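You operate a simulated robot arm through the tools that you are given. There is no shell and no other tool. Be economical: measure what you need, move in short steps, check, and stop when the job is done.

You are at the controls of a simulated robot arm. One attempt, no reset.

JOB
Tidy up at the hobby table top. At the end: the beige wooden block is on the top of the jar step; the red files stick stands on top of the orange tea carton; the teal key stands on top of the brown alder tile; the clear beads jar from the hobby table top is on the top of the jar step; whatever was shut is shut again. Leave all else as you found it, and nothing knocked over.

Only the result counts: the job must be done as asked and must still hold three seconds after the hand-in. Knocking over, shifting, dropping, spilling or breaking anything else fails it.

ROBOT AND FRAMES
A 6-joint arm with a two-finger parallel gripper, fixed in place. Base frame: the origin is at the foot of the arm, x ahead of it, y to its left, z up; the work surface is at about z = 0. Units: mm, rad, N and s.
With the tool pointing down near the work surface it reaches from about 180 to 460 mm from the base axis. Its first joint turns from -1.222 to 1.222 rad. Payload 1.9 kg.
The TCP is the grasp point between the finger pads, 23 mm short of the fingertips. In the tool frame z runs along the fingers and y along their closing line. The gripper opens to 94 mm. The fingers are 38 mm wide and 10 mm thick; the gripper's body (54 by 96 mm) begins 39 mm behind the TCP.
Orientation is that of the tool frame in the base frame, as [roll, pitch, yaw] about the fixed x, y, z axes, in that order (R = Rz(yaw) Ry(pitch) Rx(roll)). With the fingers straight down and closing along the base's y, the tool's x points along the base's -x, its y along +y and its z along -z.

CONTROLS
- The arm moves only by the tool play_rows. Its argument "series" is one flat list of numbers, 7 for each row, row after row: the shift along the base's x, y, z in mm, then the turn, a rotation vector about the base's x, y, z in rad, then the opening, from 0 (shut) to 1 (fully open). In form: [tx, ty, tz, rx, ry, rz, fingers, tx, ty, tz, rx, ry, rz, fingers, ...]. A call has 1 to 12 rows; each row shifts and turns the commanded pose from where the row before left it. Rows are played at 5 a second. More than 50 mm and 0.15 rad between two rows, or a gripper value outside its range, and nothing of the call is played. A pose out of reach is approached as far as the arm can. The call stops where the force on the tool passes 40 N (or 10 N more than at its start, if that is more) or the arm is blocked; 0.2 s more then pass. Each finger travels about 108 mm/s and halts on what it meets, pressing with about 32 N; the grip force reading is that of the motor and also rises with nothing between the fingers. The clock runs only during rows and for 0.2 s after the last one: add rows that do not move to give the fingers time. It gives the time, the measured TCP pose, the force on the tool (base axes), the opening and the grip force at its end, in the units of the frame above (readings bear some noise).
- Cameras (640 x 400 px; columns grow to the right, rows downward): "scene" is fixed at [59, 311.4, 428.8]; the picture's right is [-0.77, -0.64, 0.00], its down [-0.33, 0.40, -0.85] and it looks along [0.54, -0.66, -0.52] (base axes); focal length 214 px, centre (320, 200). "wrist" rides on the gripper at [86, 16, -74] in the tool frame; the picture's right is [-0.18, 0.98, 0.00], its down [-0.58, -0.11, -0.81] and it looks along [-0.79, -0.15, 0.59] (tool axes); focal length 243 px, centre (320, 200). There is no depth. A picture from a camera that has moved, and an enlarged one, comes with that camera's place and axes in the base frame and with its lens.
- snapshot(camera): a new picture of that camera. No time passes.
- zoom(camera, box): a new picture of the part [left, top, right, bottom] of that camera's present view, enlarged. No time passes.
- sign_off(): hands the job in; it is judged then, once.

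Work in short steps. Places have to be worked out from the pictures, the camera data and where the tool is seen: move nearer, look again, correct. Check each grasp and each placing, and mend what went wrong. You have 120 turns and 64 pictures in all, those below and enlarged ones among them. Open the gripper and draw the arm clear of the work before you hand the job in, unless the task says otherwise; then end with one line.

The tools are called after ">>>" as a command line: name --argument value ..., lists and objects as JSON in quotes. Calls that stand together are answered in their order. play_rows: Moves the arm, as the interface text tells. Its arguments: {"type":"object","properties":{"series":{"type":"array","items":{"type":"number"}}},"required":["series"]} The other tools are called the same way: snapshot (camera) takes a picture; zoom (camera, box) takes an enlarged picture of a part of a camera's view; sign_off () hands the job in.

At the start:

```text
time: 0.0
tool_pos: [270.4, 0.6, 342.4]
tool_rot: [3.14, 0.0, 3.14]
ft_force: [0.2, -0.3, 0.4]
opening: 94.1
grip_force: 0.3
```

scene: 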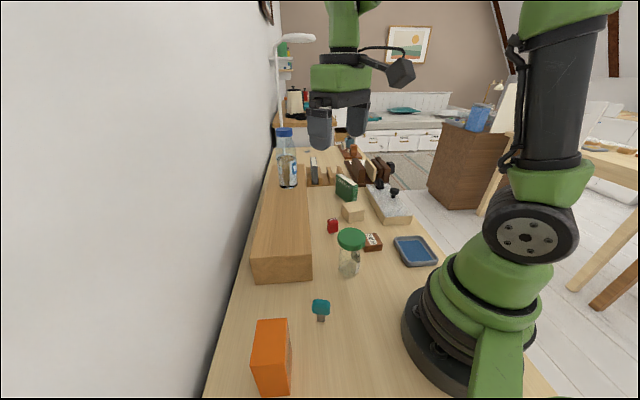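
wrist: 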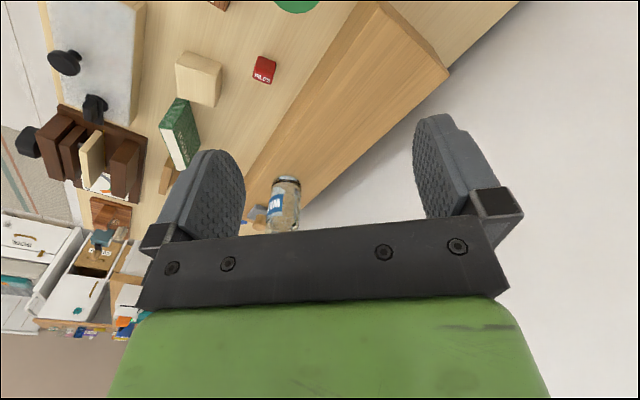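

I see the jar (green lid), teal key, orange carton, red block "files", beige block and a wooden step; I'll zoom in to identify things before moving.

>>> zoom --camera "scene" --box '[220, 120, 460, 270]'

>>> zoom --camera "scene" --box '[200, 210, 456, 370]'

>>> zoom --camera "wrist" --box '[0, 0, 360, 225]'

```text
2.67 times, centred on (340, 195) of scene
camera zoom: at [59.0, 311.4, 428.8], right [-0.77, -0.64, 0.0], down [-0.33, 0.4, -0.85], along [0.54, -0.66, -0.52], focal length 572 px, centre (267, 213)
```

zoom: 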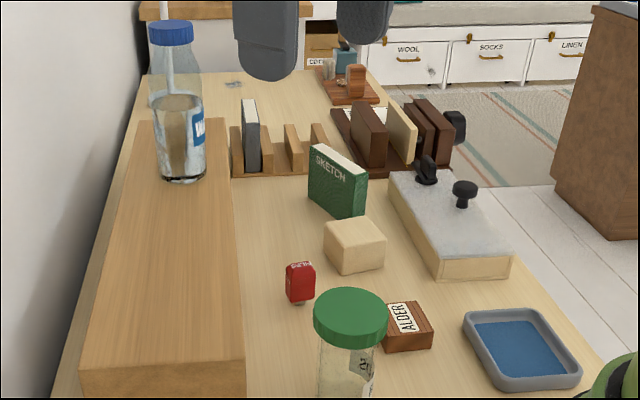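

```text
2.50 times, centred on (328, 290) of scene
camera zoom: at [59.0, 311.4, 428.8], right [-0.77, -0.64, 0.0], down [-0.33, 0.4, -0.85], along [0.54, -0.66, -0.52], focal length 536 px, centre (300, -25)
```

zoom: 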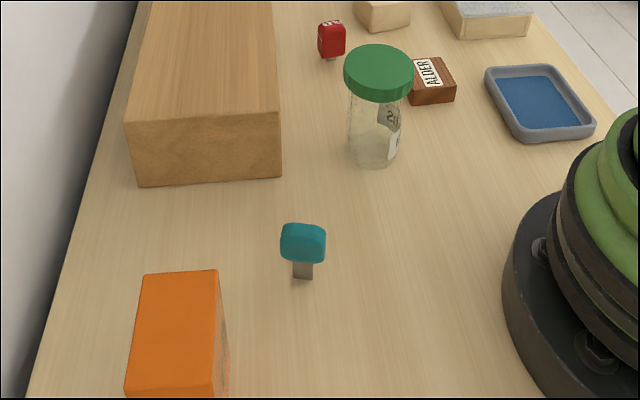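

```text
1.78 times, centred on (180, 112) of wrist
camera zoom: at [185.0, 16.9, 416.7], right [0.19, 0.98, 0.0], down [0.58, -0.11, 0.81], along [0.79, -0.15, -0.59], focal length 431 px, centre (569, 356)
```

zoom: 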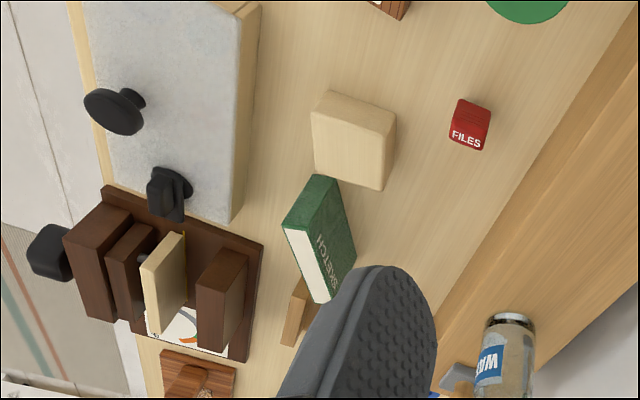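

I estimate: key ≈(209,125), jar ≈(230,-8), tile ≈(233,-135), red stick ≈(349,-103), block ≈(340,-208), step near corner ≈(284,63) at ~80 high. I turn the wrist camera to the carton and key.

>>> play_rows --series '[-20, 28, 0, 0, 0, 0.14, 1, -20, 28, 0, 0, 0, 0.14, 1, -20, 28, 0, 0, 0, 0.14, 1, -20, 28, 0, 0, 0, 0.14, 1, -20, 28, 0, 0, 0, 0.14, 1]'

>>> snapshot --camera "wrist"

```text
time: 1.2
tool_pos: [168.9, 140.4, 342.9]
tool_rot: [3.141, 0.003, -2.441]
ft_force: [-0.5, 0.6, 0.0]
opening: 93.8
grip_force: 0.0
```

```text
58 pictures are left
camera wrist: at [95.1, 96.6, 417.4], right [-0.49, 0.87, 0.0], down [0.51, 0.29, 0.81], along [0.7, 0.4, -0.59], focal length 243 px, centre (320, 200)
```

wrist: 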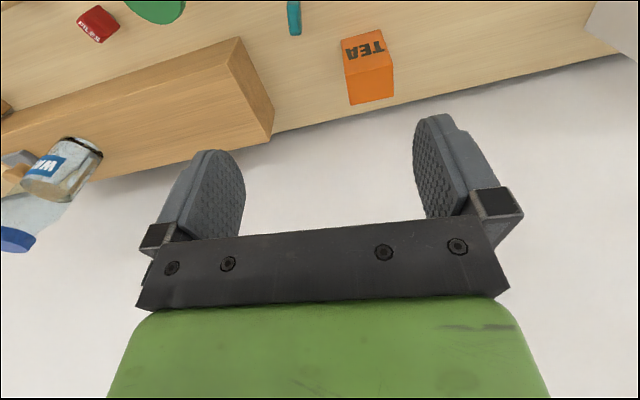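

The carton and the key are both in view. I zoom for corners.

>>> zoom --camera "wrist" --box '[240, 0, 440, 125]'

>>> zoom --camera "scene" --box '[220, 275, 420, 400]'

```text
3.20 times, centred on (340, 62) of wrist
camera zoom: at [95.1, 96.6, 417.4], right [-0.49, 0.87, 0.0], down [0.51, 0.29, 0.81], along [0.7, 0.4, -0.59], focal length 776 px, centre (256, 640)
```

zoom: 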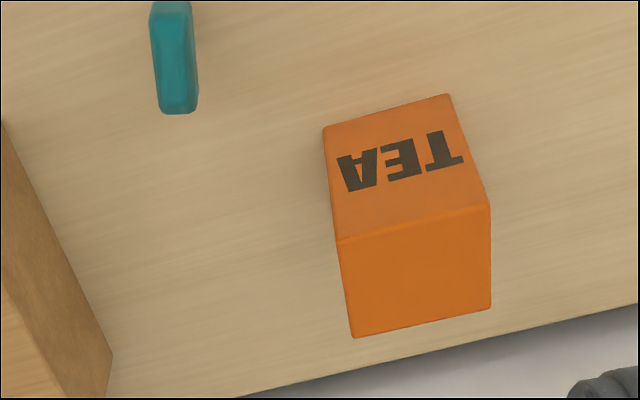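

```text
3.20 times, centred on (320, 338) of scene
camera zoom: at [59.0, 311.4, 428.8], right [-0.77, -0.64, 0.0], down [-0.33, 0.4, -0.85], along [0.54, -0.66, -0.52], focal length 686 px, centre (320, -240)
```

zoom: 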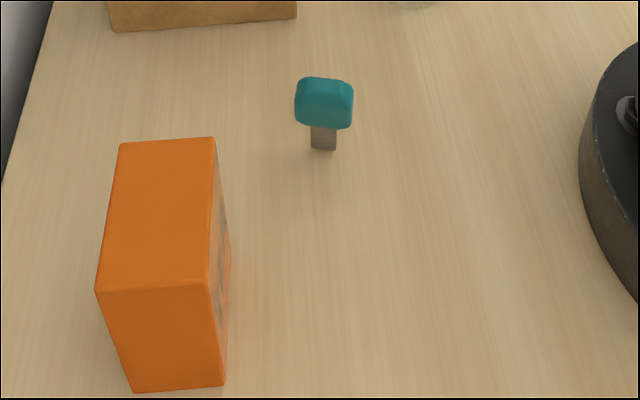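

Carton: height ≈107, top centre ≈(210,238), turned 45°. The key ≈(209,125), about 68 tall, its thin side also at 45°. I go above the key and look.

>>> play_rows --series '[10, -4, -48, 0, 0, 0.085, 1, 10, -4, -48, 0, 0, 0, 1, 10, -4, -48, 0, 0, 0, 1, 10, -4, -48, 0, 0, 0, 1, 0, 0, 0, 0, 0, 0, 1]'

>>> snapshot --camera "wrist"

>>> zoom --camera "scene" --box '[220, 225, 420, 350]'

```text
time: 2.4
tool_pos: [210.2, 122.2, 150.7]
tool_rot: [3.14, 0.002, -2.36]
ft_force: [-0.6, -1.0, 0.7]
opening: 94.4
grip_force: 0.1
```

```text
55 pictures are left
camera wrist: at [138.3, 73.7, 225.3], right [-0.56, 0.83, 0.0], down [0.49, 0.33, 0.81], along [0.67, 0.45, -0.59], focal length 243 px, centre (320, 200)
```

wrist: 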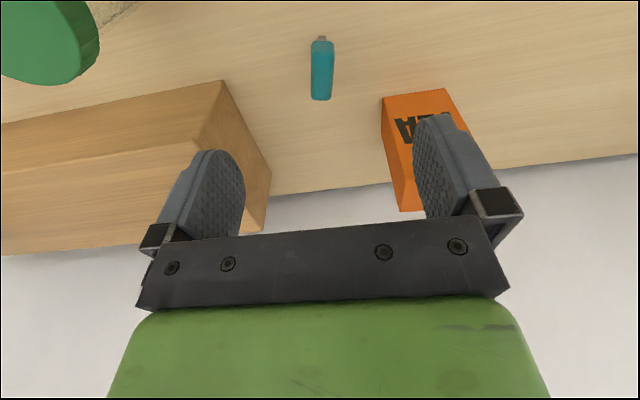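

```text
3.20 times, centred on (320, 288) of scene
camera zoom: at [59.0, 311.4, 428.8], right [-0.77, -0.64, 0.0], down [-0.33, 0.4, -0.85], along [0.54, -0.66, -0.52], focal length 686 px, centre (320, -80)
```

zoom: 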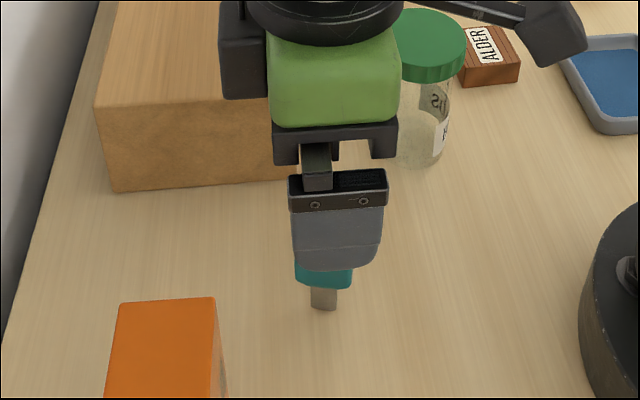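

The key sits right under the TCP; I zoom to check its turn angle.

>>> zoom --camera "wrist" --box '[270, 20, 370, 120]'

```text
4.00 times, centred on (320, 70) of wrist
camera zoom: at [138.3, 73.7, 225.3], right [-0.56, 0.83, 0.0], down [0.49, 0.33, 0.81], along [0.67, 0.45, -0.59], focal length 970 px, centre (320, 720)
```

zoom: 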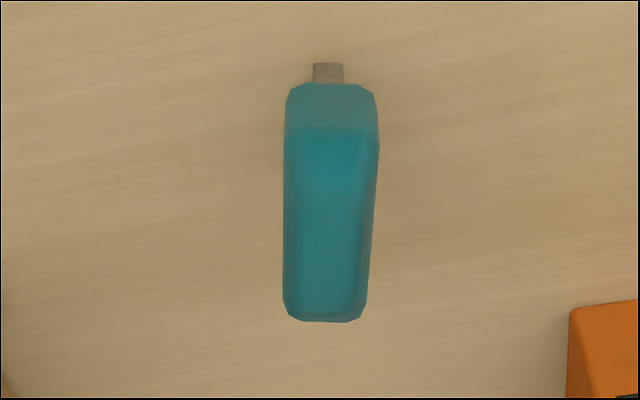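

The key's wide side heads ≈34°, so I turn the tool by about −0.19 and go down to z≈48 with the fingers open.

>>> play_rows --series '[-2, -1, -30, 0, 0, -0.095, 1, 0, 0, -30, 0, 0, -0.095, 1, 0, 0, -22, 0, 0, 0, 1, 0, 0, -20, 0, 0, 0, 1, 0, 0, 0, 0, 0, 0, 1]'

>>> snapshot --camera "wrist"

>>> zoom --camera "scene" --box '[220, 225, 420, 350]'

```text
time: 3.6
tool_pos: [208.2, 121.7, 47.6]
tool_rot: [3.141, 0.003, -2.548]
ft_force: [0.8, 0.4, -0.6]
opening: 94.2
grip_force: 0.1
```

```text
52 pictures are left
camera wrist: at [128.4, 88.2, 122.5], right [-0.4, 0.92, 0.0], down [0.54, 0.23, 0.81], along [0.74, 0.32, -0.59], focal length 243 px, centre (320, 200)
```

wrist: 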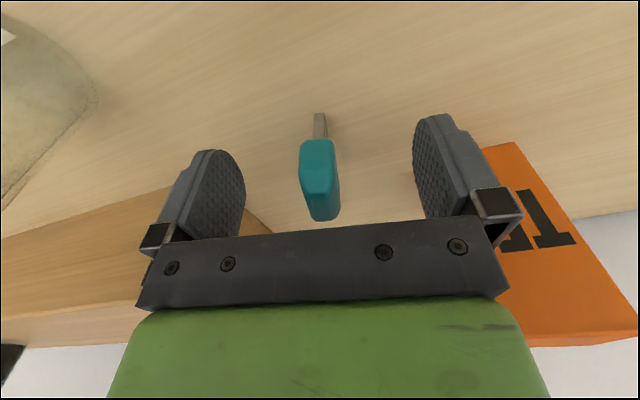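

```text
3.20 times, centred on (320, 288) of scene
camera zoom: at [59.0, 311.4, 428.8], right [-0.77, -0.64, 0.0], down [-0.33, 0.4, -0.85], along [0.54, -0.66, -0.52], focal length 686 px, centre (320, -80)
```

zoom: 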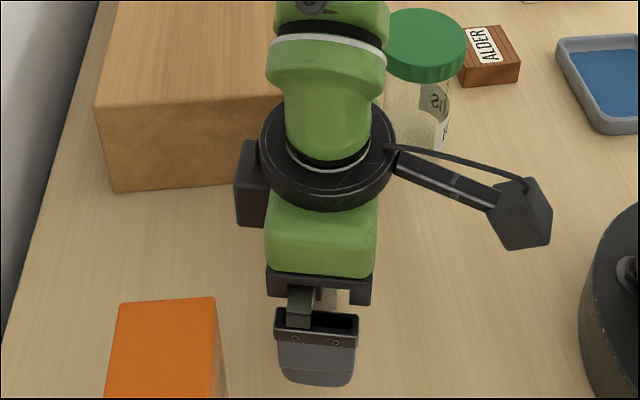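

Key is centred between the pads and aligned; height ≈60. I close the gripper.

>>> play_rows --series '[0, 0, 0, 0, 0, 0, 0.5, 0, 0, 0, 0, 0, 0, 0.3, 0, 0, 0, 0, 0, 0, 0, 0, 0, 0, 0, 0, 0, 0, 0, 0, 0, 0, 0, 0, 0]'

>>> snapshot --camera "wrist"

```text
time: 4.8
tool_pos: [206.6, 123.0, 48.9]
tool_rot: [3.141, 0.001, -2.548]
ft_force: [-0.3, -0.1, 0.3]
opening: 15.1
grip_force: 31.7
```

```text
50 pictures are left
camera wrist: at [128.3, 88.1, 122.8], right [-0.4, 0.92, 0.0], down [0.54, 0.23, 0.81], along [0.74, 0.32, -0.59], focal length 243 px, centre (320, 200)
```

wrist: 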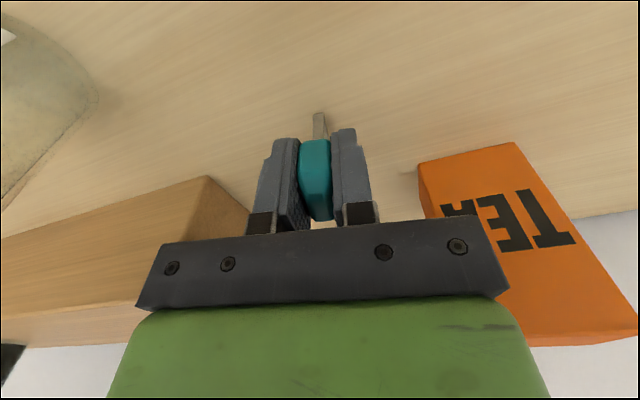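

The key is held (15 mm). I lift to ~215 (clearing the jar) and swing towards the tile.

>>> play_rows --series '[0, 0, 42, 0, 0, 0, 0, 0, 0, 42, 0, 0, 0, 0, 0, 0, 42, 0, 0, 0, 0, 0, 0, 42, 0, 0, 0, 0, 0, -26.5, 0, 0, 0, -0.14, 0, 0, -26.5, 0, 0, 0, -0.14, 0, 0, -26.5, 0, 0, 0, -0.14, 0, 0, -26.5, 0, 0, 0, -0.14, 0, 0, -26.5, 0, 0, 0, -0.14, 0, 0, -26.5, 0, 0, 0, -0.14, 0, 0, -26.5, 0, 0, 0, -0.14, 0, 0, -26.5, 0, 0, 0, -0.14, 0]'

>>> snapshot --camera "wrist"

>>> snapshot --camera "scene"

```text
time: 7.4
tool_pos: [208.1, -90.0, 216.1]
tool_rot: [-3.141, 0.001, 2.612]
ft_force: [0.6, -0.2, -0.2]
opening: 15.1
grip_force: 31.7
```

```text
49 pictures are left
camera wrist: at [142.8, -31.0, 290.6], right [0.65, 0.76, 0.0], down [0.45, -0.39, 0.81], along [0.61, -0.53, -0.59], focal length 243 px, centre (320, 200)
```

wrist: 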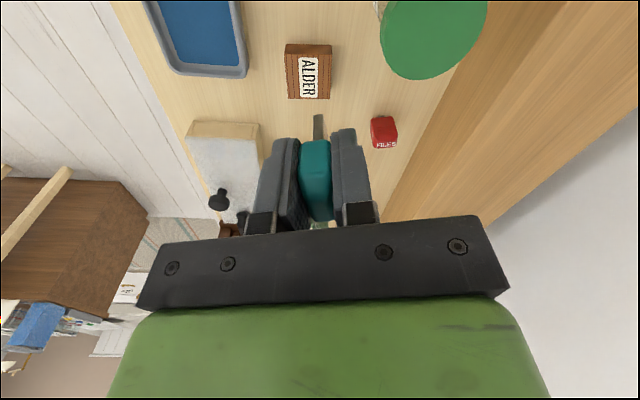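

```text
48 pictures are left
```

scene: 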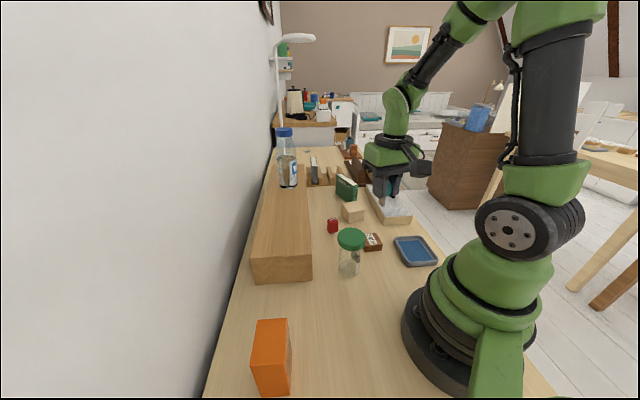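

Both tile and red stick are in view. I zoom on the tile.

>>> zoom --camera "wrist" --box '[260, 20, 420, 160]'

```text
2.86 times, centred on (340, 90) of wrist
camera zoom: at [142.8, -31.0, 290.6], right [0.65, 0.76, 0.0], down [0.45, -0.39, 0.81], along [0.61, -0.53, -0.59], focal length 693 px, centre (263, 514)
```

zoom: 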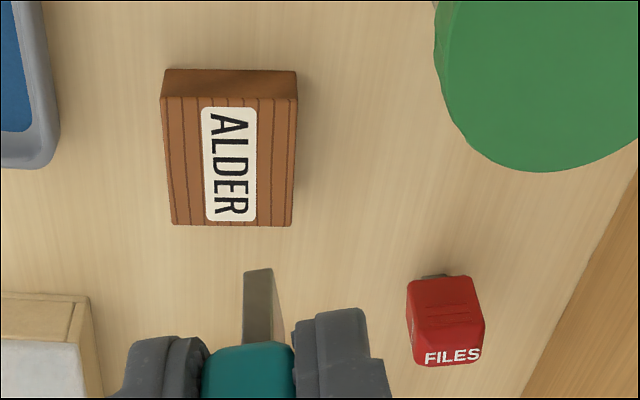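

Tile top centre ≈(238,-130), top ≈23. I bring the key above it and stop ~14 mm short.

>>> play_rows --series '[15, -20, 0, 0, 0, 0, 0, 14.5, -20.3, -30, 0, 0, 0, 0, 0, 0, -40, 0, 0, 0, 0, 0, 0, -40, 0, 0, 0, 0, 0, 0, -21, 0, 0, 0, 0, 0, 0, 0, 0, 0, 0, 0]'

>>> snapshot --camera "wrist"

>>> zoom --camera "scene" --box '[300, 160, 460, 280]'

```text
time: 8.8
tool_pos: [236.7, -131.2, 84.5]
tool_rot: [-3.14, 0.001, 2.614]
ft_force: [0.2, 0.2, -0.4]
opening: 15.2
grip_force: 32.7
```

```text
46 pictures are left
camera wrist: at [171.6, -72.3, 158.9], right [0.65, 0.76, 0.0], down [0.45, -0.39, 0.81], along [0.61, -0.53, -0.59], focal length 243 px, centre (320, 200)
```

wrist: 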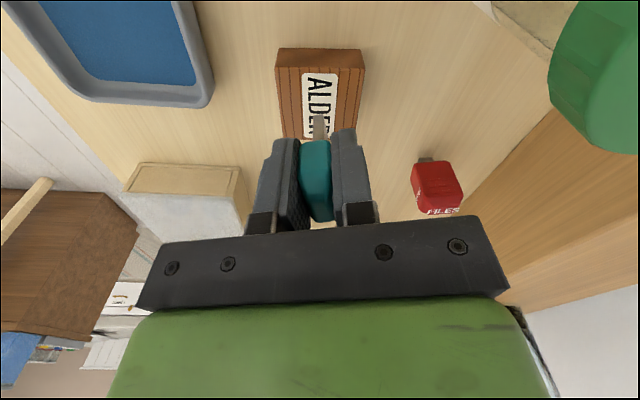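

```text
3.33 times, centred on (380, 220) of scene
camera zoom: at [59.0, 311.4, 428.8], right [-0.77, -0.64, 0.0], down [-0.33, 0.4, -0.85], along [0.54, -0.66, -0.52], focal length 715 px, centre (120, 133)
```

zoom: 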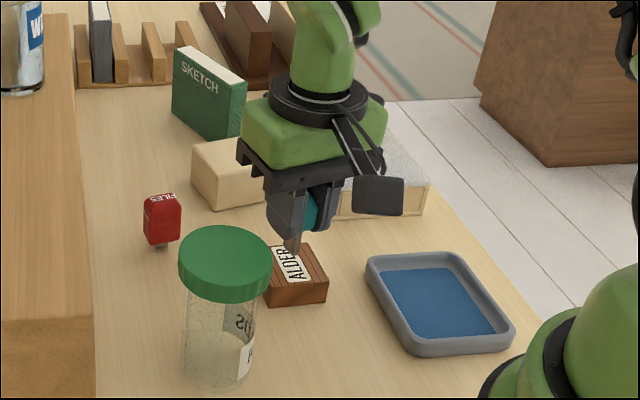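

Alignment is good. I lower 9 mm then check the force.

>>> play_rows --series '[0, 0, -5, 0, 0, 0, 0, 0, 0, -3, 0, 0, 0, 0, 0, 0, 0, 0, 0, 0, 0]'

>>> play_rows --series '[0, 0, -1.5, 0, 0, 0, 0, 0, 0, 0, 0, 0, 0, 0]'

>>> play_rows --series '[0, 0, -1.5, 0, 0, 0, 0, 0, 0, 0, 0, 0, 0, 0]'

```text
time: 9.6
tool_pos: [238.1, -129.1, 77.4]
tool_rot: [-3.141, 0.002, 2.614]
ft_force: [-0.3, -0.2, 0.2]
opening: 14.9
grip_force: 31.6
```

```text
time: 10.2
tool_pos: [237.4, -129.0, 76.1]
tool_rot: [-3.141, 0.003, 2.614]
ft_force: [-0.8, 0.4, -0.6]
opening: 15.2
grip_force: 31.9
```

```text
time: 10.8
tool_pos: [236.0, -128.2, 75.4]
tool_rot: [3.141, 0.001, 2.614]
ft_force: [0.3, 0.2, -0.3]
opening: 15.1
grip_force: 32.0
```

No contact yet; I keep lowering in 1.5 mm steps.

>>> play_rows --series '[0, 0, -1.5, 0, 0, 0, 0, 0, 0, 0, 0, 0, 0, 0]'

>>> play_rows --series '[0, 0, -1, 0, 0, 0, 0, 0, 0, 0, 0, 0, 0, 0]'

>>> zoom --camera "scene" --box '[330, 200, 410, 260]'

```text
time: 11.4
tool_pos: [237.3, -130.0, 73.6]
tool_rot: [-3.141, 0.004, 2.615]
ft_force: [-1.5, 0.8, 9.0]
opening: 15.1
grip_force: 31.8
```

```text
time: 12.0
tool_pos: [238.6, -129.7, 72.5]
tool_rot: [-3.141, 0.006, 2.614]
ft_force: [-1.7, 0.3, 22.3]
opening: 15.1
grip_force: 32.0
```

```text
6.67 times, centred on (370, 230) of scene
camera zoom: at [59.0, 311.4, 428.8], right [-0.77, -0.64, 0.0], down [-0.33, 0.4, -0.85], along [0.54, -0.66, -0.52], focal length 1430 px, centre (-13, 0)
```

zoom: 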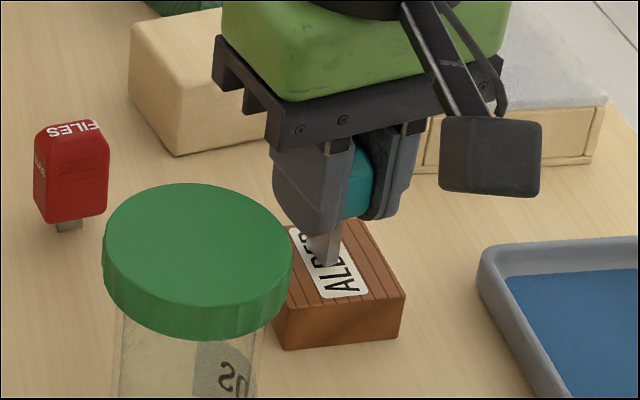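

Contact (22 N). I ease up 1.4 mm, then open to about 40 mm.

>>> play_rows --series '[0, 0, -0.0, 0, 0, 0, 0, 0, 0, 1.4, 0, 0, 0, 0, 0, 0, 0, 0, 0, 0, 0.2, 0, 0, 0, 0, 0, 0, 0.3, 0, 0, 0, 0, 0, 0, 0.4, 0, 0, 0, 0, 0, 0, 0.45]'

>>> snapshot --camera "wrist"

```text
time: 13.4
tool_pos: [238.6, -130.1, 73.6]
tool_rot: [-3.141, 0.0, 2.614]
ft_force: [-1.1, 0.9, 0.0]
opening: 42.6
grip_force: 0.0
```

```text
43 pictures are left
camera wrist: at [172.3, -71.3, 147.9], right [0.65, 0.76, 0.0], down [0.45, -0.39, 0.81], along [0.61, -0.53, -0.59], focal length 243 px, centre (320, 200)
```

wrist: 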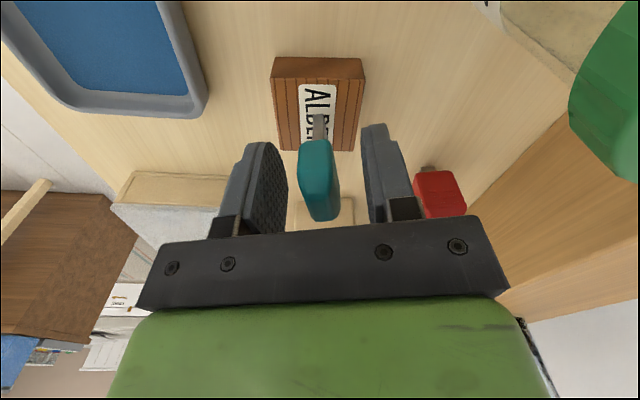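

The key stands on the tile. I rise straight up and move to look at the red stick.

>>> play_rows --series '[0, 0, 30, 0, 0, 0, 0.45, 0, 0, 45, 0, 0, 0, 0.45, 0, 0, 45, 0, 0, 0, 0.7, 35, 18, 0, 0, 0, 0.13, 1, 35, 17, 0, 0, 0, 0.13, 1, 20, 0, 0, 0, 0, 0, 1, 0, 0, 0, 0, 0, 0, 1]'

>>> snapshot --camera "wrist"

>>> zoom --camera "scene" --box '[300, 180, 428, 260]'

```text
time: 15.0
tool_pos: [327.4, -92.9, 194.1]
tool_rot: [3.142, 0.002, 2.877]
ft_force: [-0.2, -0.3, 0.6]
opening: 93.8
grip_force: 0.1
```

```text
42 pictures are left
camera wrist: at [249.9, -54.8, 267.4], right [0.44, 0.9, 0.0], down [0.53, -0.26, 0.81], along [0.73, -0.35, -0.59], focal length 243 px, centre (320, 200)
```

wrist: 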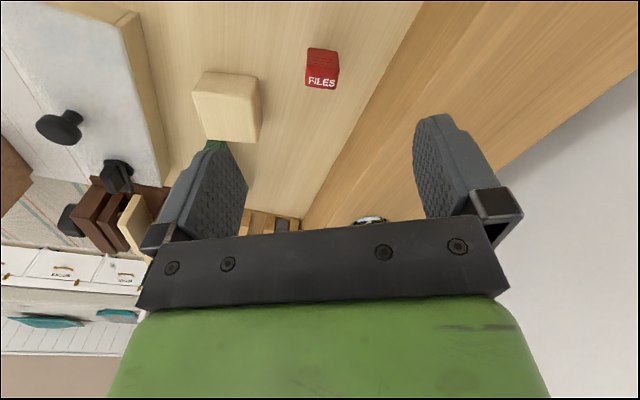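

```text
5.00 times, centred on (364, 220) of scene
camera zoom: at [59.0, 311.4, 428.8], right [-0.77, -0.64, 0.0], down [-0.33, 0.4, -0.85], along [0.54, -0.66, -0.52], focal length 1072 px, centre (100, 100)
```

zoom: 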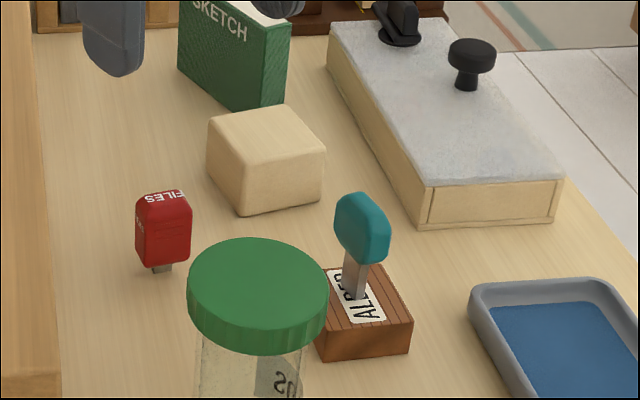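

The key stands well. Zoom on the red stick and block from the wrist.

>>> zoom --camera "wrist" --box '[180, 30, 372, 150]'

```text
3.33 times, centred on (276, 90) of wrist
camera zoom: at [249.9, -54.8, 267.4], right [0.44, 0.9, 0.0], down [0.53, -0.26, 0.81], along [0.73, -0.35, -0.59], focal length 809 px, centre (467, 567)
```

zoom: 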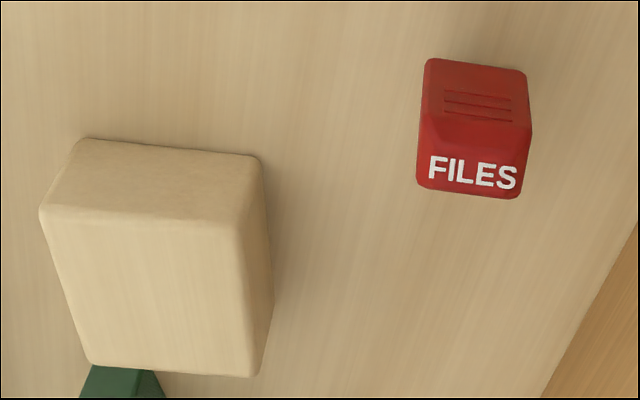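

The stick's wide side heads 55°, but the wrist camera would come near the jar there, so the jar goes first. I move above the jar to look.

>>> play_rows --series '[-33, 28, 8, 0, 0, 0.132, 1, -32, 28, 8, 0, 0, 0.132, 1, -32, 28, 0, 0, 0, 0, 1, 0, 0, 0, 0, 0, 0, 1]'

>>> snapshot --camera "wrist"

>>> snapshot --camera "scene"

```text
time: 16.0
tool_pos: [230.1, -9.2, 209.4]
tool_rot: [-3.14, 0.003, 3.14]
ft_force: [0.4, 0.2, -0.2]
opening: 94.1
grip_force: 0.1
```

```text
39 pictures are left
camera wrist: at [145.2, 7.3, 283.5], right [0.19, 0.98, 0.0], down [0.58, -0.11, 0.81], along [0.79, -0.15, -0.59], focal length 243 px, centre (320, 200)
```

wrist: 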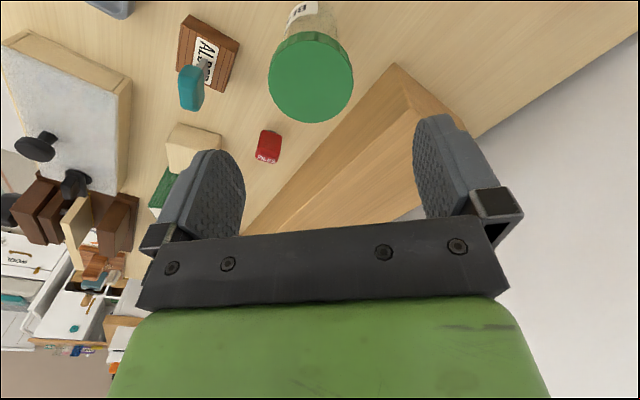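

```text
38 pictures are left
```

scene: 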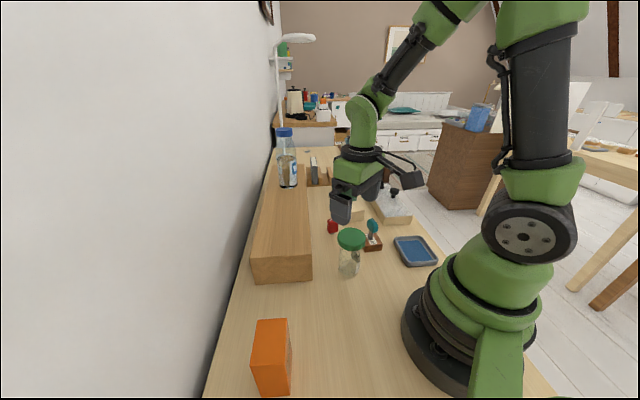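

Lid centre ≈(230,-14), top ≈119, diameter ≈57. I descend with open fingers to z≈108 around the lid.

>>> play_rows --series '[0.5, -5, -31, 0, 0, 0, 1, 0, 0, -35, 0, 0, 0, 1, 0, 0, -35, 0, 0, 0, 1, 0, 0, 0, 0, 0, 0, 1]'

>>> snapshot --camera "wrist"

>>> zoom --camera "scene" --box '[300, 180, 428, 290]'

```text
time: 17.0
tool_pos: [229.3, -16.2, 108.2]
tool_rot: [3.141, 0.003, 3.137]
ft_force: [0.7, -0.8, 0.3]
opening: 93.7
grip_force: 0.1
```

```text
37 pictures are left
camera wrist: at [145.5, 1.3, 181.5], right [0.19, 0.98, 0.0], down [0.58, -0.11, 0.81], along [0.79, -0.15, -0.59], focal length 243 px, centre (320, 200)
```

wrist: 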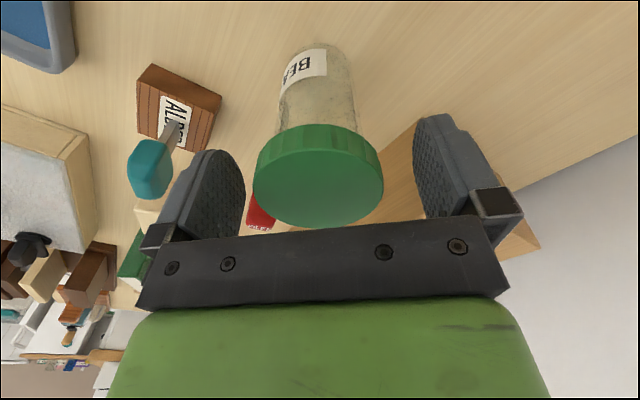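

```text
3.64 times, centred on (364, 235) of scene
camera zoom: at [59.0, 311.4, 428.8], right [-0.77, -0.64, 0.0], down [-0.33, 0.4, -0.85], along [0.54, -0.66, -0.52], focal length 780 px, centre (160, 73)
```

zoom: 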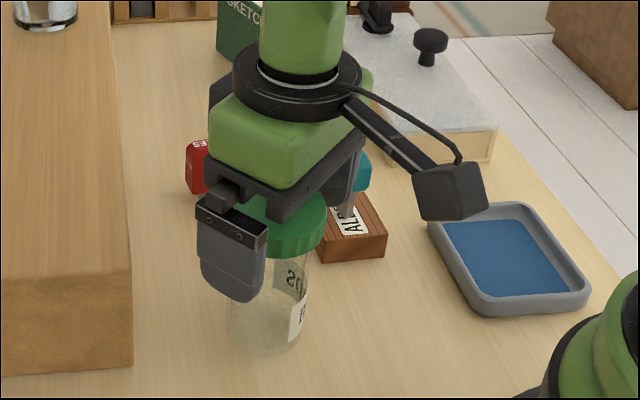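

Lid is centred between the fingers. I close gently on it.

>>> play_rows --series '[0, 0, 0, 0, 0, 0, 0.7, 0, 0, 0, 0, 0, 0, 0.5, 0, 0, 0, 0, 0, 0, 0.4, 0, 0, 0, 0, 0, 0, 0.4]'

>>> play_rows --series '[0, 0, 10, 0, 0, 0, 0.4, 0, 0, 20, 0, 0, 0, 0.4, 0, 0, 0, 0, 0, 0, 0.4]'

>>> snapshot --camera "wrist"

>>> zoom --camera "scene" --box '[300, 180, 428, 290]'

```text
time: 18.0
tool_pos: [231.8, -15.2, 107.6]
tool_rot: [3.14, 0.001, 3.138]
ft_force: [-1.2, -0.8, 0.1]
opening: 62.0
grip_force: 31.9
```

```text
time: 18.8
tool_pos: [231.5, -15.7, 138.4]
tool_rot: [3.141, 0.001, 3.14]
ft_force: [0.6, 0.4, -1.3]
opening: 61.8
grip_force: 32.1
```

```text
35 pictures are left
camera wrist: at [145.9, 2.1, 212.4], right [0.19, 0.98, 0.0], down [0.58, -0.11, 0.81], along [0.79, -0.15, -0.59], focal length 243 px, centre (320, 200)
```

wrist: 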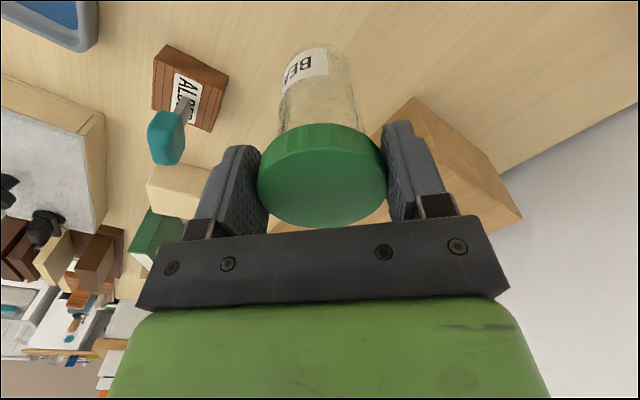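

```text
3.64 times, centred on (364, 235) of scene
camera zoom: at [59.0, 311.4, 428.8], right [-0.77, -0.64, 0.0], down [-0.33, 0.4, -0.85], along [0.54, -0.66, -0.52], focal length 780 px, centre (160, 73)
```

zoom: 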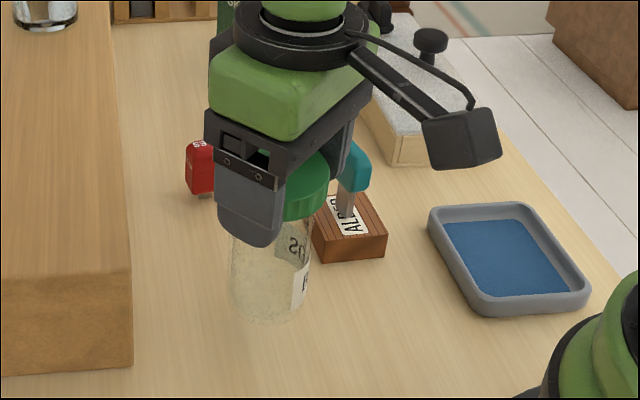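

Jar lifted cleanly with its lid. I raise to ~222 and carry it above the step near (372,95).

>>> play_rows --series '[0, 0, 42, 0, 0, 0, 0.4, 0, 0, 42, 0, 0, 0, 0.4, 28, 22, 0, 0, 0, 0.05, 0.4, 28, 22, 0, 0, 0, 0.05, 0.4, 28, 22, 0, 0, 0, 0.05, 0.4, 28, 22, 0, 0, 0, 0.05, 0.4, 28, 22, 0, 0, 0, 0.05, 0.4, 0, 0, 0, 0, 0, 0, 0.4]'

>>> snapshot --camera "wrist"

>>> snapshot --camera "scene"

```text
time: 20.6
tool_pos: [371.1, 94.1, 221.6]
tool_rot: [3.14, 0.001, -2.893]
ft_force: [-0.2, 0.5, -0.6]
opening: 62.1
grip_force: 32.2
```

```text
33 pictures are left
camera wrist: at [285.0, 89.9, 296.1], right [-0.06, 1.0, 0.0], down [0.59, 0.04, 0.81], along [0.81, 0.05, -0.59], focal length 243 px, centre (320, 200)
```

wrist: 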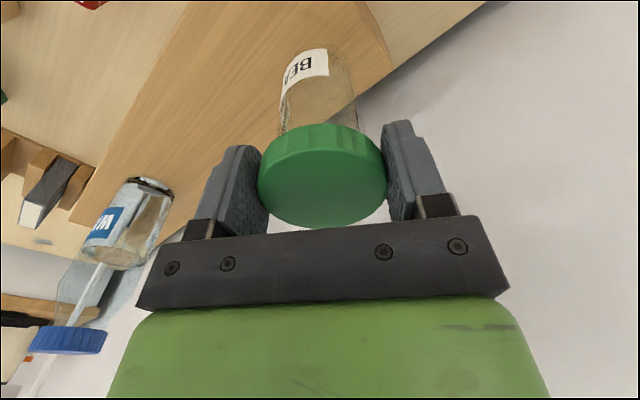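

```text
32 pictures are left
```

scene: 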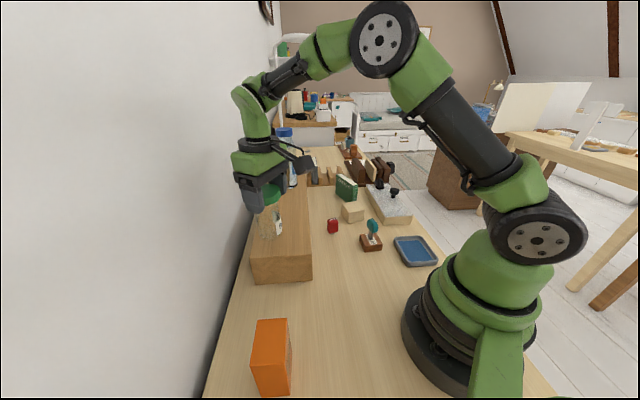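

Step geometry is confirmed (near edge x+y≈347, far ≈538, front x−y≈223). I shift 7 mm along and lower to ~8 mm above the expected contact.

>>> play_rows --series '[5, -5, -12, 0, 0, 0, 0.4, 0, 0, -10, 0, 0, 0, 0.4, 0, 0, 0, 0, 0, 0, 0.4]'

>>> play_rows --series '[0, 0, -3, 0, 0, 0, 0.4, 0, 0, -2, 0, 0, 0, 0.4, 0, 0, 0, 0, 0, 0, 0.4]'

>>> play_rows --series '[0, 0, -2, 0, 0, 0, 0.4, 0, 0, 0, 0, 0, 0, 0.4]'

>>> play_rows --series '[0, 0, -1.5, 0, 0, 0, 0.4, 0, 0, 0, 0, 0, 0, 0.4]'

```text
time: 21.4
tool_pos: [376.1, 89.1, 200.2]
tool_rot: [-3.141, 0.003, -2.893]
ft_force: [-0.9, 0.2, -2.0]
opening: 62.1
grip_force: 32.3
```

```text
time: 22.2
tool_pos: [376.8, 88.8, 197.0]
tool_rot: [-3.142, 0.006, -2.897]
ft_force: [-3.6, -7.5, 28.5]
opening: 62.0
grip_force: 32.0
```

```text
time: 22.8
tool_pos: [376.7, 89.7, 193.6]
tool_rot: [3.141, 0.006, -2.894]
ft_force: [4.9, -7.7, 29.0]
opening: 62.2
grip_force: 31.9
```

```text
time: 23.4
tool_pos: [376.6, 89.3, 191.7]
tool_rot: [3.14, 0.004, -2.894]
ft_force: [4.1, -7.6, 30.4]
opening: 61.8
grip_force: 32.0
```

Contact was at about z=198 (step ≈90 high); the jar slid slightly in the grip. I ease up 2 mm to unload and check.

>>> play_rows --series '[0, 0, 2, 0, 0, 0, 0.4, 0, 0, 0, 0, 0, 0, 0.4]'

>>> zoom --camera "scene" --box '[220, 150, 348, 290]'

```text
time: 24.0
tool_pos: [374.6, 89.5, 191.8]
tool_rot: [3.14, -0.004, -2.895]
ft_force: [1.7, 1.3, 3.3]
opening: 62.1
grip_force: 31.8
```

```text
2.86 times, centred on (284, 220) of scene
camera zoom: at [59.0, 311.4, 428.8], right [-0.77, -0.64, 0.0], down [-0.33, 0.4, -0.85], along [0.54, -0.66, -0.52], focal length 613 px, centre (423, 143)
```

zoom: 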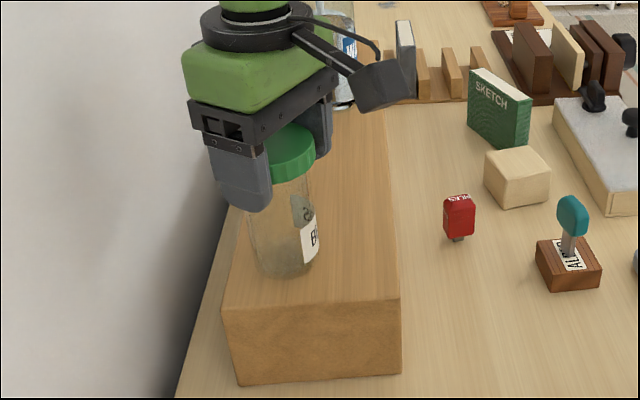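

Nearly unloaded (3 N) and standing upright on the step. I open the fingers and rise.

>>> play_rows --series '[0, 0, 0, 0, 0, 0, 0.75, 0, 0, 0, 0, 0, 0, 0.9, 0, 0, 0, 0, 0, 0, 1, 0, 0, 0, 0, 0, 0, 1, 0, 0, 25, 0, 0, 0, 1, 0, 0, 35, 0, 0, 0, 1, 0, 0, 0, 0, 0, 0, 1]'

>>> zoom --camera "scene" --box '[220, 150, 348, 290]'

```text
time: 25.6
tool_pos: [376.1, 88.7, 254.2]
tool_rot: [3.141, 0.0, -2.894]
ft_force: [-0.2, -0.2, -0.4]
opening: 94.1
grip_force: 0.1
```

```text
2.86 times, centred on (284, 220) of scene
camera zoom: at [59.0, 311.4, 428.8], right [-0.77, -0.64, 0.0], down [-0.33, 0.4, -0.85], along [0.54, -0.66, -0.52], focal length 613 px, centre (423, 143)
```

zoom: 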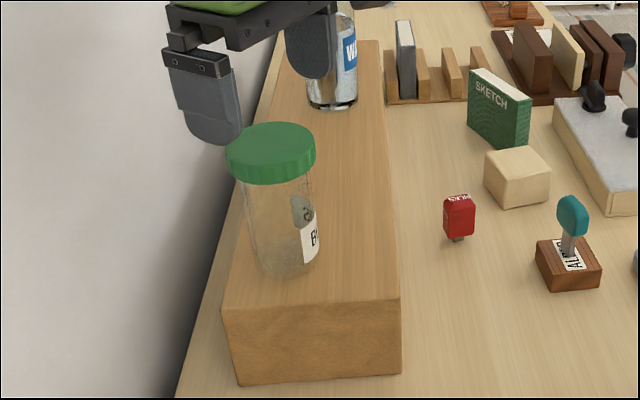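

The jar stands. Next the red stick: I swing over it with heading −34.5° and stop at z≈130.

>>> play_rows --series '[-4, -26.9, 0, 0, 0, -0.1214, 0.65, -4, -26.9, 0, 0, 0, -0.1214, 0.65, -4, -26.9, 0, 0, 0, -0.1214, 0.65, -4, -26.9, 0, 0, 0, -0.1214, 0.65, -4, -26.9, 0, 0, 0, -0.1214, 0.65, -4, -26.9, 0, 0, 0, -0.1214, 0.65, -4, -26.9, 0, 0, 0, -0.1214, 0.65, 0, 0, -45, 0, 0, 0, 0.65, 0, 0, -45, 0, 0, 0, 0.65, 0, 0, -34, 0, 0, 0, 0.65, 0, 0, 0, 0, 0, 0, 0.65]'

>>> snapshot --camera "wrist"

```text
time: 28.0
tool_pos: [348.8, -99.0, 129.1]
tool_rot: [3.141, 0.003, 2.537]
ft_force: [-0.2, 0.2, -0.2]
opening: 61.0
grip_force: 0.0
```

```text
29 pictures are left
camera wrist: at [288.4, -36.4, 203.5], right [0.71, 0.7, 0.0], down [0.42, -0.42, 0.81], along [0.57, -0.57, -0.59], focal length 243 px, centre (320, 200)
```

wrist: 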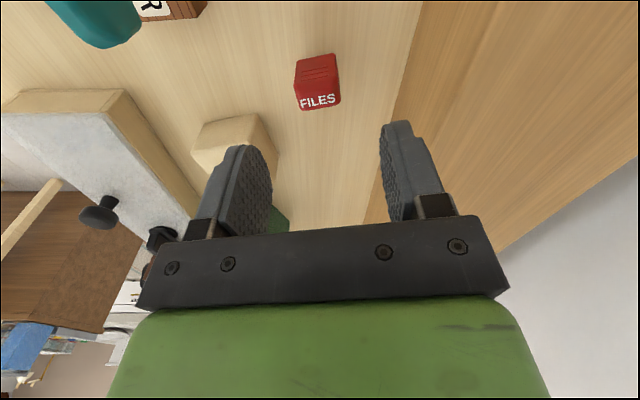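

Stick is centred and aligned with the pads. I descend to z≈48.

>>> play_rows --series '[-0.5, 1, -40, 0, 0, 0, 0.65, 0, 0, -25, 0, 0, 0, 0.65, 0, 0, -16, 0, 0, 0, 0.65, 0, 0, 0, 0, 0, 0, 0.65]'

>>> snapshot --camera "wrist"

```text
time: 29.0
tool_pos: [347.5, -98.0, 49.1]
tool_rot: [3.141, 0.002, 2.54]
ft_force: [0.7, 0.0, 0.8]
opening: 61.0
grip_force: 0.1
```

```text
28 pictures are left
camera wrist: at [287.3, -34.9, 122.8], right [0.71, 0.7, 0.0], down [0.42, -0.42, 0.81], along [0.57, -0.57, -0.59], focal length 243 px, centre (320, 200)
```

wrist: 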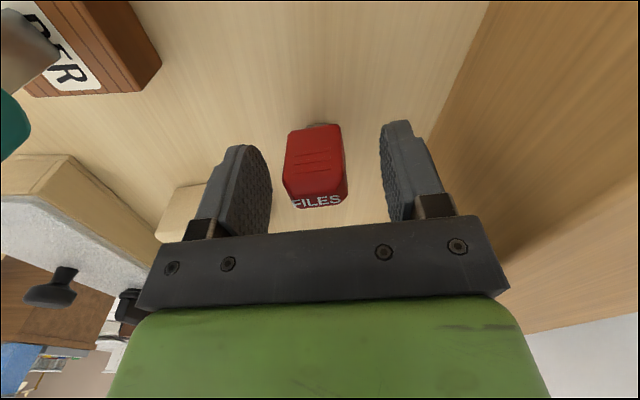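

Centred. Close the gripper on it.

>>> play_rows --series '[0, 0, 0, 0, 0, 0, 0.4, 0, 0, 0, 0, 0, 0, 0.1, 0, 0, 0, 0, 0, 0, 0.1, 0, 0, 0, 0, 0, 0, 0.1]'

>>> play_rows --series '[0, 0, 20, 0, 0, 0, 0.1, 0, 0, 40, 0, 0, 0, 0.1, 0, 0, 45, 0, 0, 0, 0.1, 0, 0, 45, 0, 0, 0, 0.1, 0, 0, 40, 0, 0, 0, 0.1, 0, 0, 0, 0, 0, 0, 0.1]'

>>> snapshot --camera "wrist"

```text
time: 30.0
tool_pos: [346.9, -97.8, 48.9]
tool_rot: [-3.141, 0.003, 2.538]
ft_force: [0.4, -0.1, 0.7]
opening: 29.0
grip_force: 31.5
```

```text
time: 31.4
tool_pos: [349.1, -98.7, 239.9]
tool_rot: [3.141, 0.004, 2.539]
ft_force: [0.3, 0.1, -0.9]
opening: 29.0
grip_force: 32.0
```

```text
27 pictures are left
camera wrist: at [286.5, -35.3, 313.8], right [0.71, 0.71, 0.0], down [0.42, -0.42, 0.81], along [0.57, -0.57, -0.59], focal length 243 px, centre (320, 200)
```

wrist: 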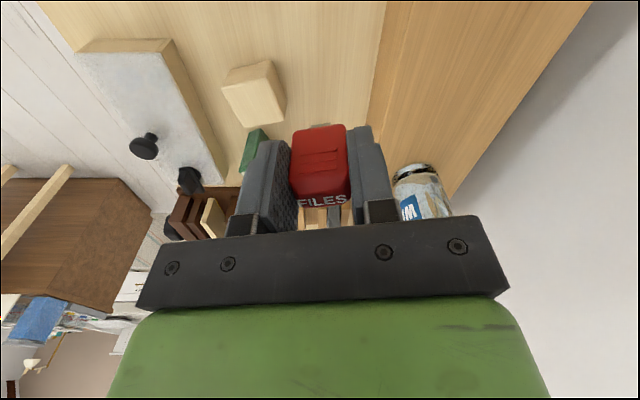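

The stick is held. I retract and swing round towards the carton.

>>> play_rows --series '[-27, 27, 0, 0, 0, 0.14, 0.1, -27, 27, 0, 0, 0, 0.14, 0.1, -27, 27, 0, 0, 0, 0.14, 0.1, -27, 27, 0, 0, 0, 0.14, 0.1, -9, 27.5, 0, 0, 0, 0.138, 0.1, -9, 27.5, 0, 0, 0, 0.138, 0.1, -9, 27.5, 0, 0, 0, 0.138, 0.1, -9, 27.5, 0, 0, 0, 0.138, 0.1, -9, 27.5, 0, 0, 0, 0.138, 0.1, -9, 27.5, 0, 0, 0, 0.138, 0.1, 0, 0, 0, 0, 0, 0, 0.1]'

>>> snapshot --camera "wrist"

```text
time: 33.8
tool_pos: [184.3, 174.6, 238.9]
tool_rot: [-3.141, 0.003, -2.356]
ft_force: [0.3, -0.6, -0.3]
opening: 29.0
grip_force: 32.0
```

```text
26 pictures are left
camera wrist: at [114.2, 125.6, 313.3], right [-0.57, 0.82, 0.0], down [0.49, 0.33, 0.81], along [0.67, 0.46, -0.59], focal length 243 px, centre (320, 200)
```

wrist: 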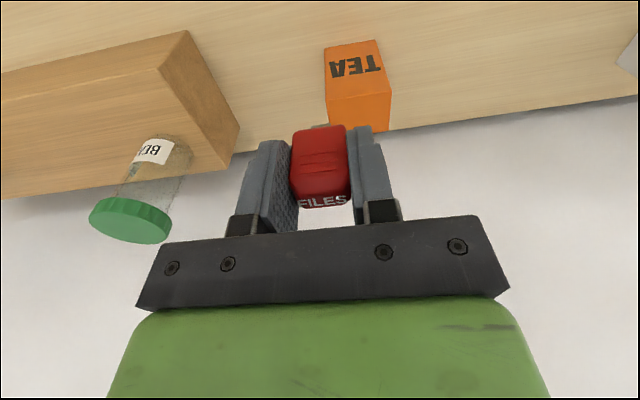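

Carton position confirmed (centre ≈(210,238)). I move over it and lower to z≈172.

>>> play_rows --series '[13, 32, 0, 0, 0, 0, 0.1, 12.7, 31.4, 0, 0, 0, 0, 0.1, 0, 0, -35, 0, 0, 0, 0.1, 0, 0, -31, 0, 0, 0, 0.1, 0, 0, 0, 0, 0, 0, 0.1]'

>>> snapshot --camera "wrist"

>>> zoom --camera "scene" --box '[200, 250, 360, 400]'

```text
time: 35.0
tool_pos: [210.8, 239.0, 173.2]
tool_rot: [3.141, 0.002, -2.358]
ft_force: [-0.8, 0.0, 0.1]
opening: 29.0
grip_force: 31.8
```

```text
25 pictures are left
camera wrist: at [139.6, 189.2, 246.7], right [-0.56, 0.83, 0.0], down [0.49, 0.33, 0.81], along [0.67, 0.46, -0.59], focal length 243 px, centre (320, 200)
```

wrist: 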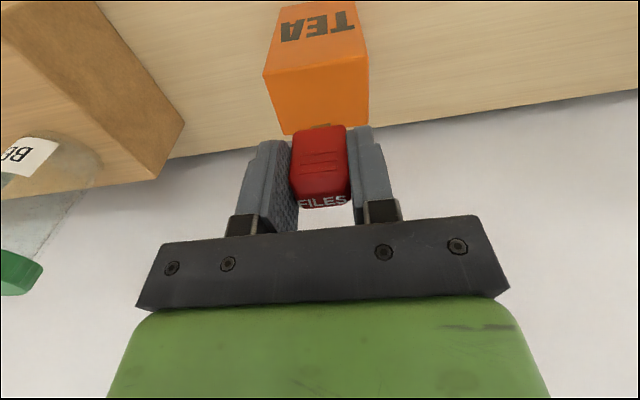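

```text
2.67 times, centred on (280, 325) of scene
camera zoom: at [59.0, 311.4, 428.8], right [-0.77, -0.64, 0.0], down [-0.33, 0.4, -0.85], along [0.54, -0.66, -0.52], focal length 572 px, centre (427, -133)
```

zoom: 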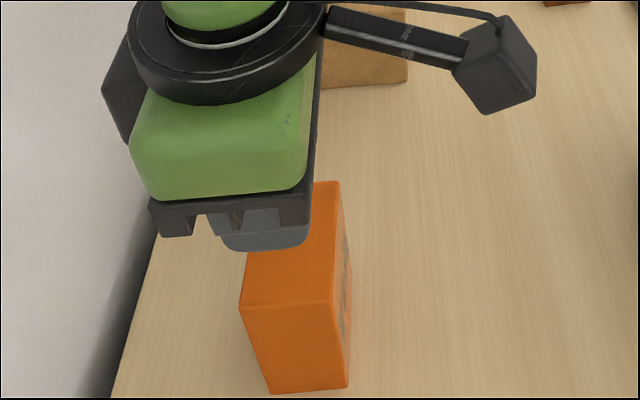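

Carton top ≈109, centre (210,238), directly below. I lower by force-checked steps.

>>> play_rows --series '[0, 0, -5, 0, 0, 0, 0.1, 0, 0, -4, 0, 0, 0, 0.1, 0, 0, 0, 0, 0, 0, 0.1]'

>>> play_rows --series '[0, 0, -1.5, 0, 0, 0, 0.1, 0, 0, 0, 0, 0, 0, 0.1]'

```text
time: 35.8
tool_pos: [210.9, 238.1, 164.2]
tool_rot: [-3.141, 0.002, -2.356]
ft_force: [-0.4, -0.5, -0.3]
opening: 29.0
grip_force: 32.4
```

```text
time: 36.4
tool_pos: [210.2, 239.8, 163.2]
tool_rot: [3.14, 0.002, -2.355]
ft_force: [1.2, -0.1, -0.4]
opening: 28.9
grip_force: 32.4
```

No contact; continue.

>>> play_rows --series '[0, 0, -1.5, 0, 0, 0, 0.1, 0, 0, 0, 0, 0, 0, 0.1]'

>>> play_rows --series '[0, 0, -1.3, 0, 0, 0, 0.1, 0, 0, 0, 0, 0, 0, 0.1]'

```text
time: 37.0
tool_pos: [211.6, 238.2, 161.7]
tool_rot: [-3.141, 0.003, -2.356]
ft_force: [0.9, -0.5, -0.4]
opening: 29.3
grip_force: 31.8
```

```text
time: 37.6
tool_pos: [210.8, 239.3, 159.9]
tool_rot: [3.141, 0.003, -2.355]
ft_force: [-0.6, 0.6, -0.3]
opening: 29.0
grip_force: 32.4
```

Still free; continue.

>>> play_rows --series '[0, 0, -1.3, 0, 0, 0, 0.1, 0, 0, 0, 0, 0, 0, 0.1]'

>>> play_rows --series '[0, 0, -1.2, 0, 0, 0, 0.1, 0, 0, 0, 0, 0, 0, 0.1]'

```text
time: 38.2
tool_pos: [211.1, 239.3, 159.9]
tool_rot: [3.141, 0.002, -2.355]
ft_force: [0.4, 0.1, 3.0]
opening: 28.7
grip_force: 32.1
```

```text
time: 38.8
tool_pos: [211.2, 239.5, 158.3]
tool_rot: [3.141, 0.005, -2.356]
ft_force: [-0.4, -0.6, 22.0]
opening: 29.0
grip_force: 32.1
```

Contact, 22 N. I ease up 1.1 mm, open, and look before rising.

>>> play_rows --series '[0, 0, 1.1, 0, 0, 0, 0.1, 0, 0, 0, 0, 0, 0, 0.1, 0, 0, 0, 0, 0, 0, 0.35, 0, 0, 0, 0, 0, 0, 0.45, 0, 0, 0, 0, 0, 0, 0.55, 0, 0, 0, 0, 0, 0, 0.6]'

>>> snapshot --camera "wrist"

```text
time: 40.2
tool_pos: [211.5, 239.2, 157.9]
tool_rot: [3.14, 0.001, -2.355]
ft_force: [0.0, 0.6, 0.4]
opening: 56.7
grip_force: 0.0
```

```text
23 pictures are left
camera wrist: at [140.2, 189.7, 232.3], right [-0.56, 0.83, 0.0], down [0.49, 0.33, 0.81], along [0.67, 0.46, -0.59], focal length 243 px, centre (320, 200)
```

wrist: 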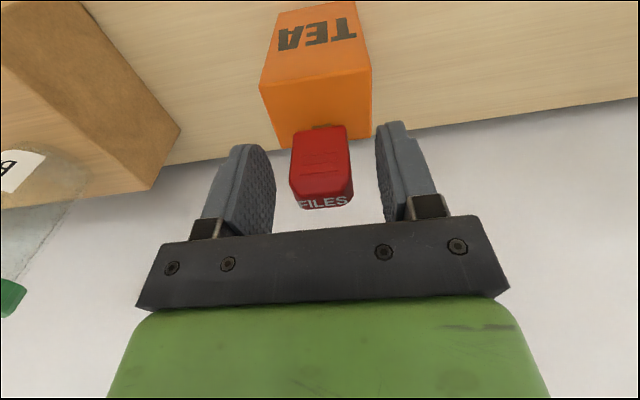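

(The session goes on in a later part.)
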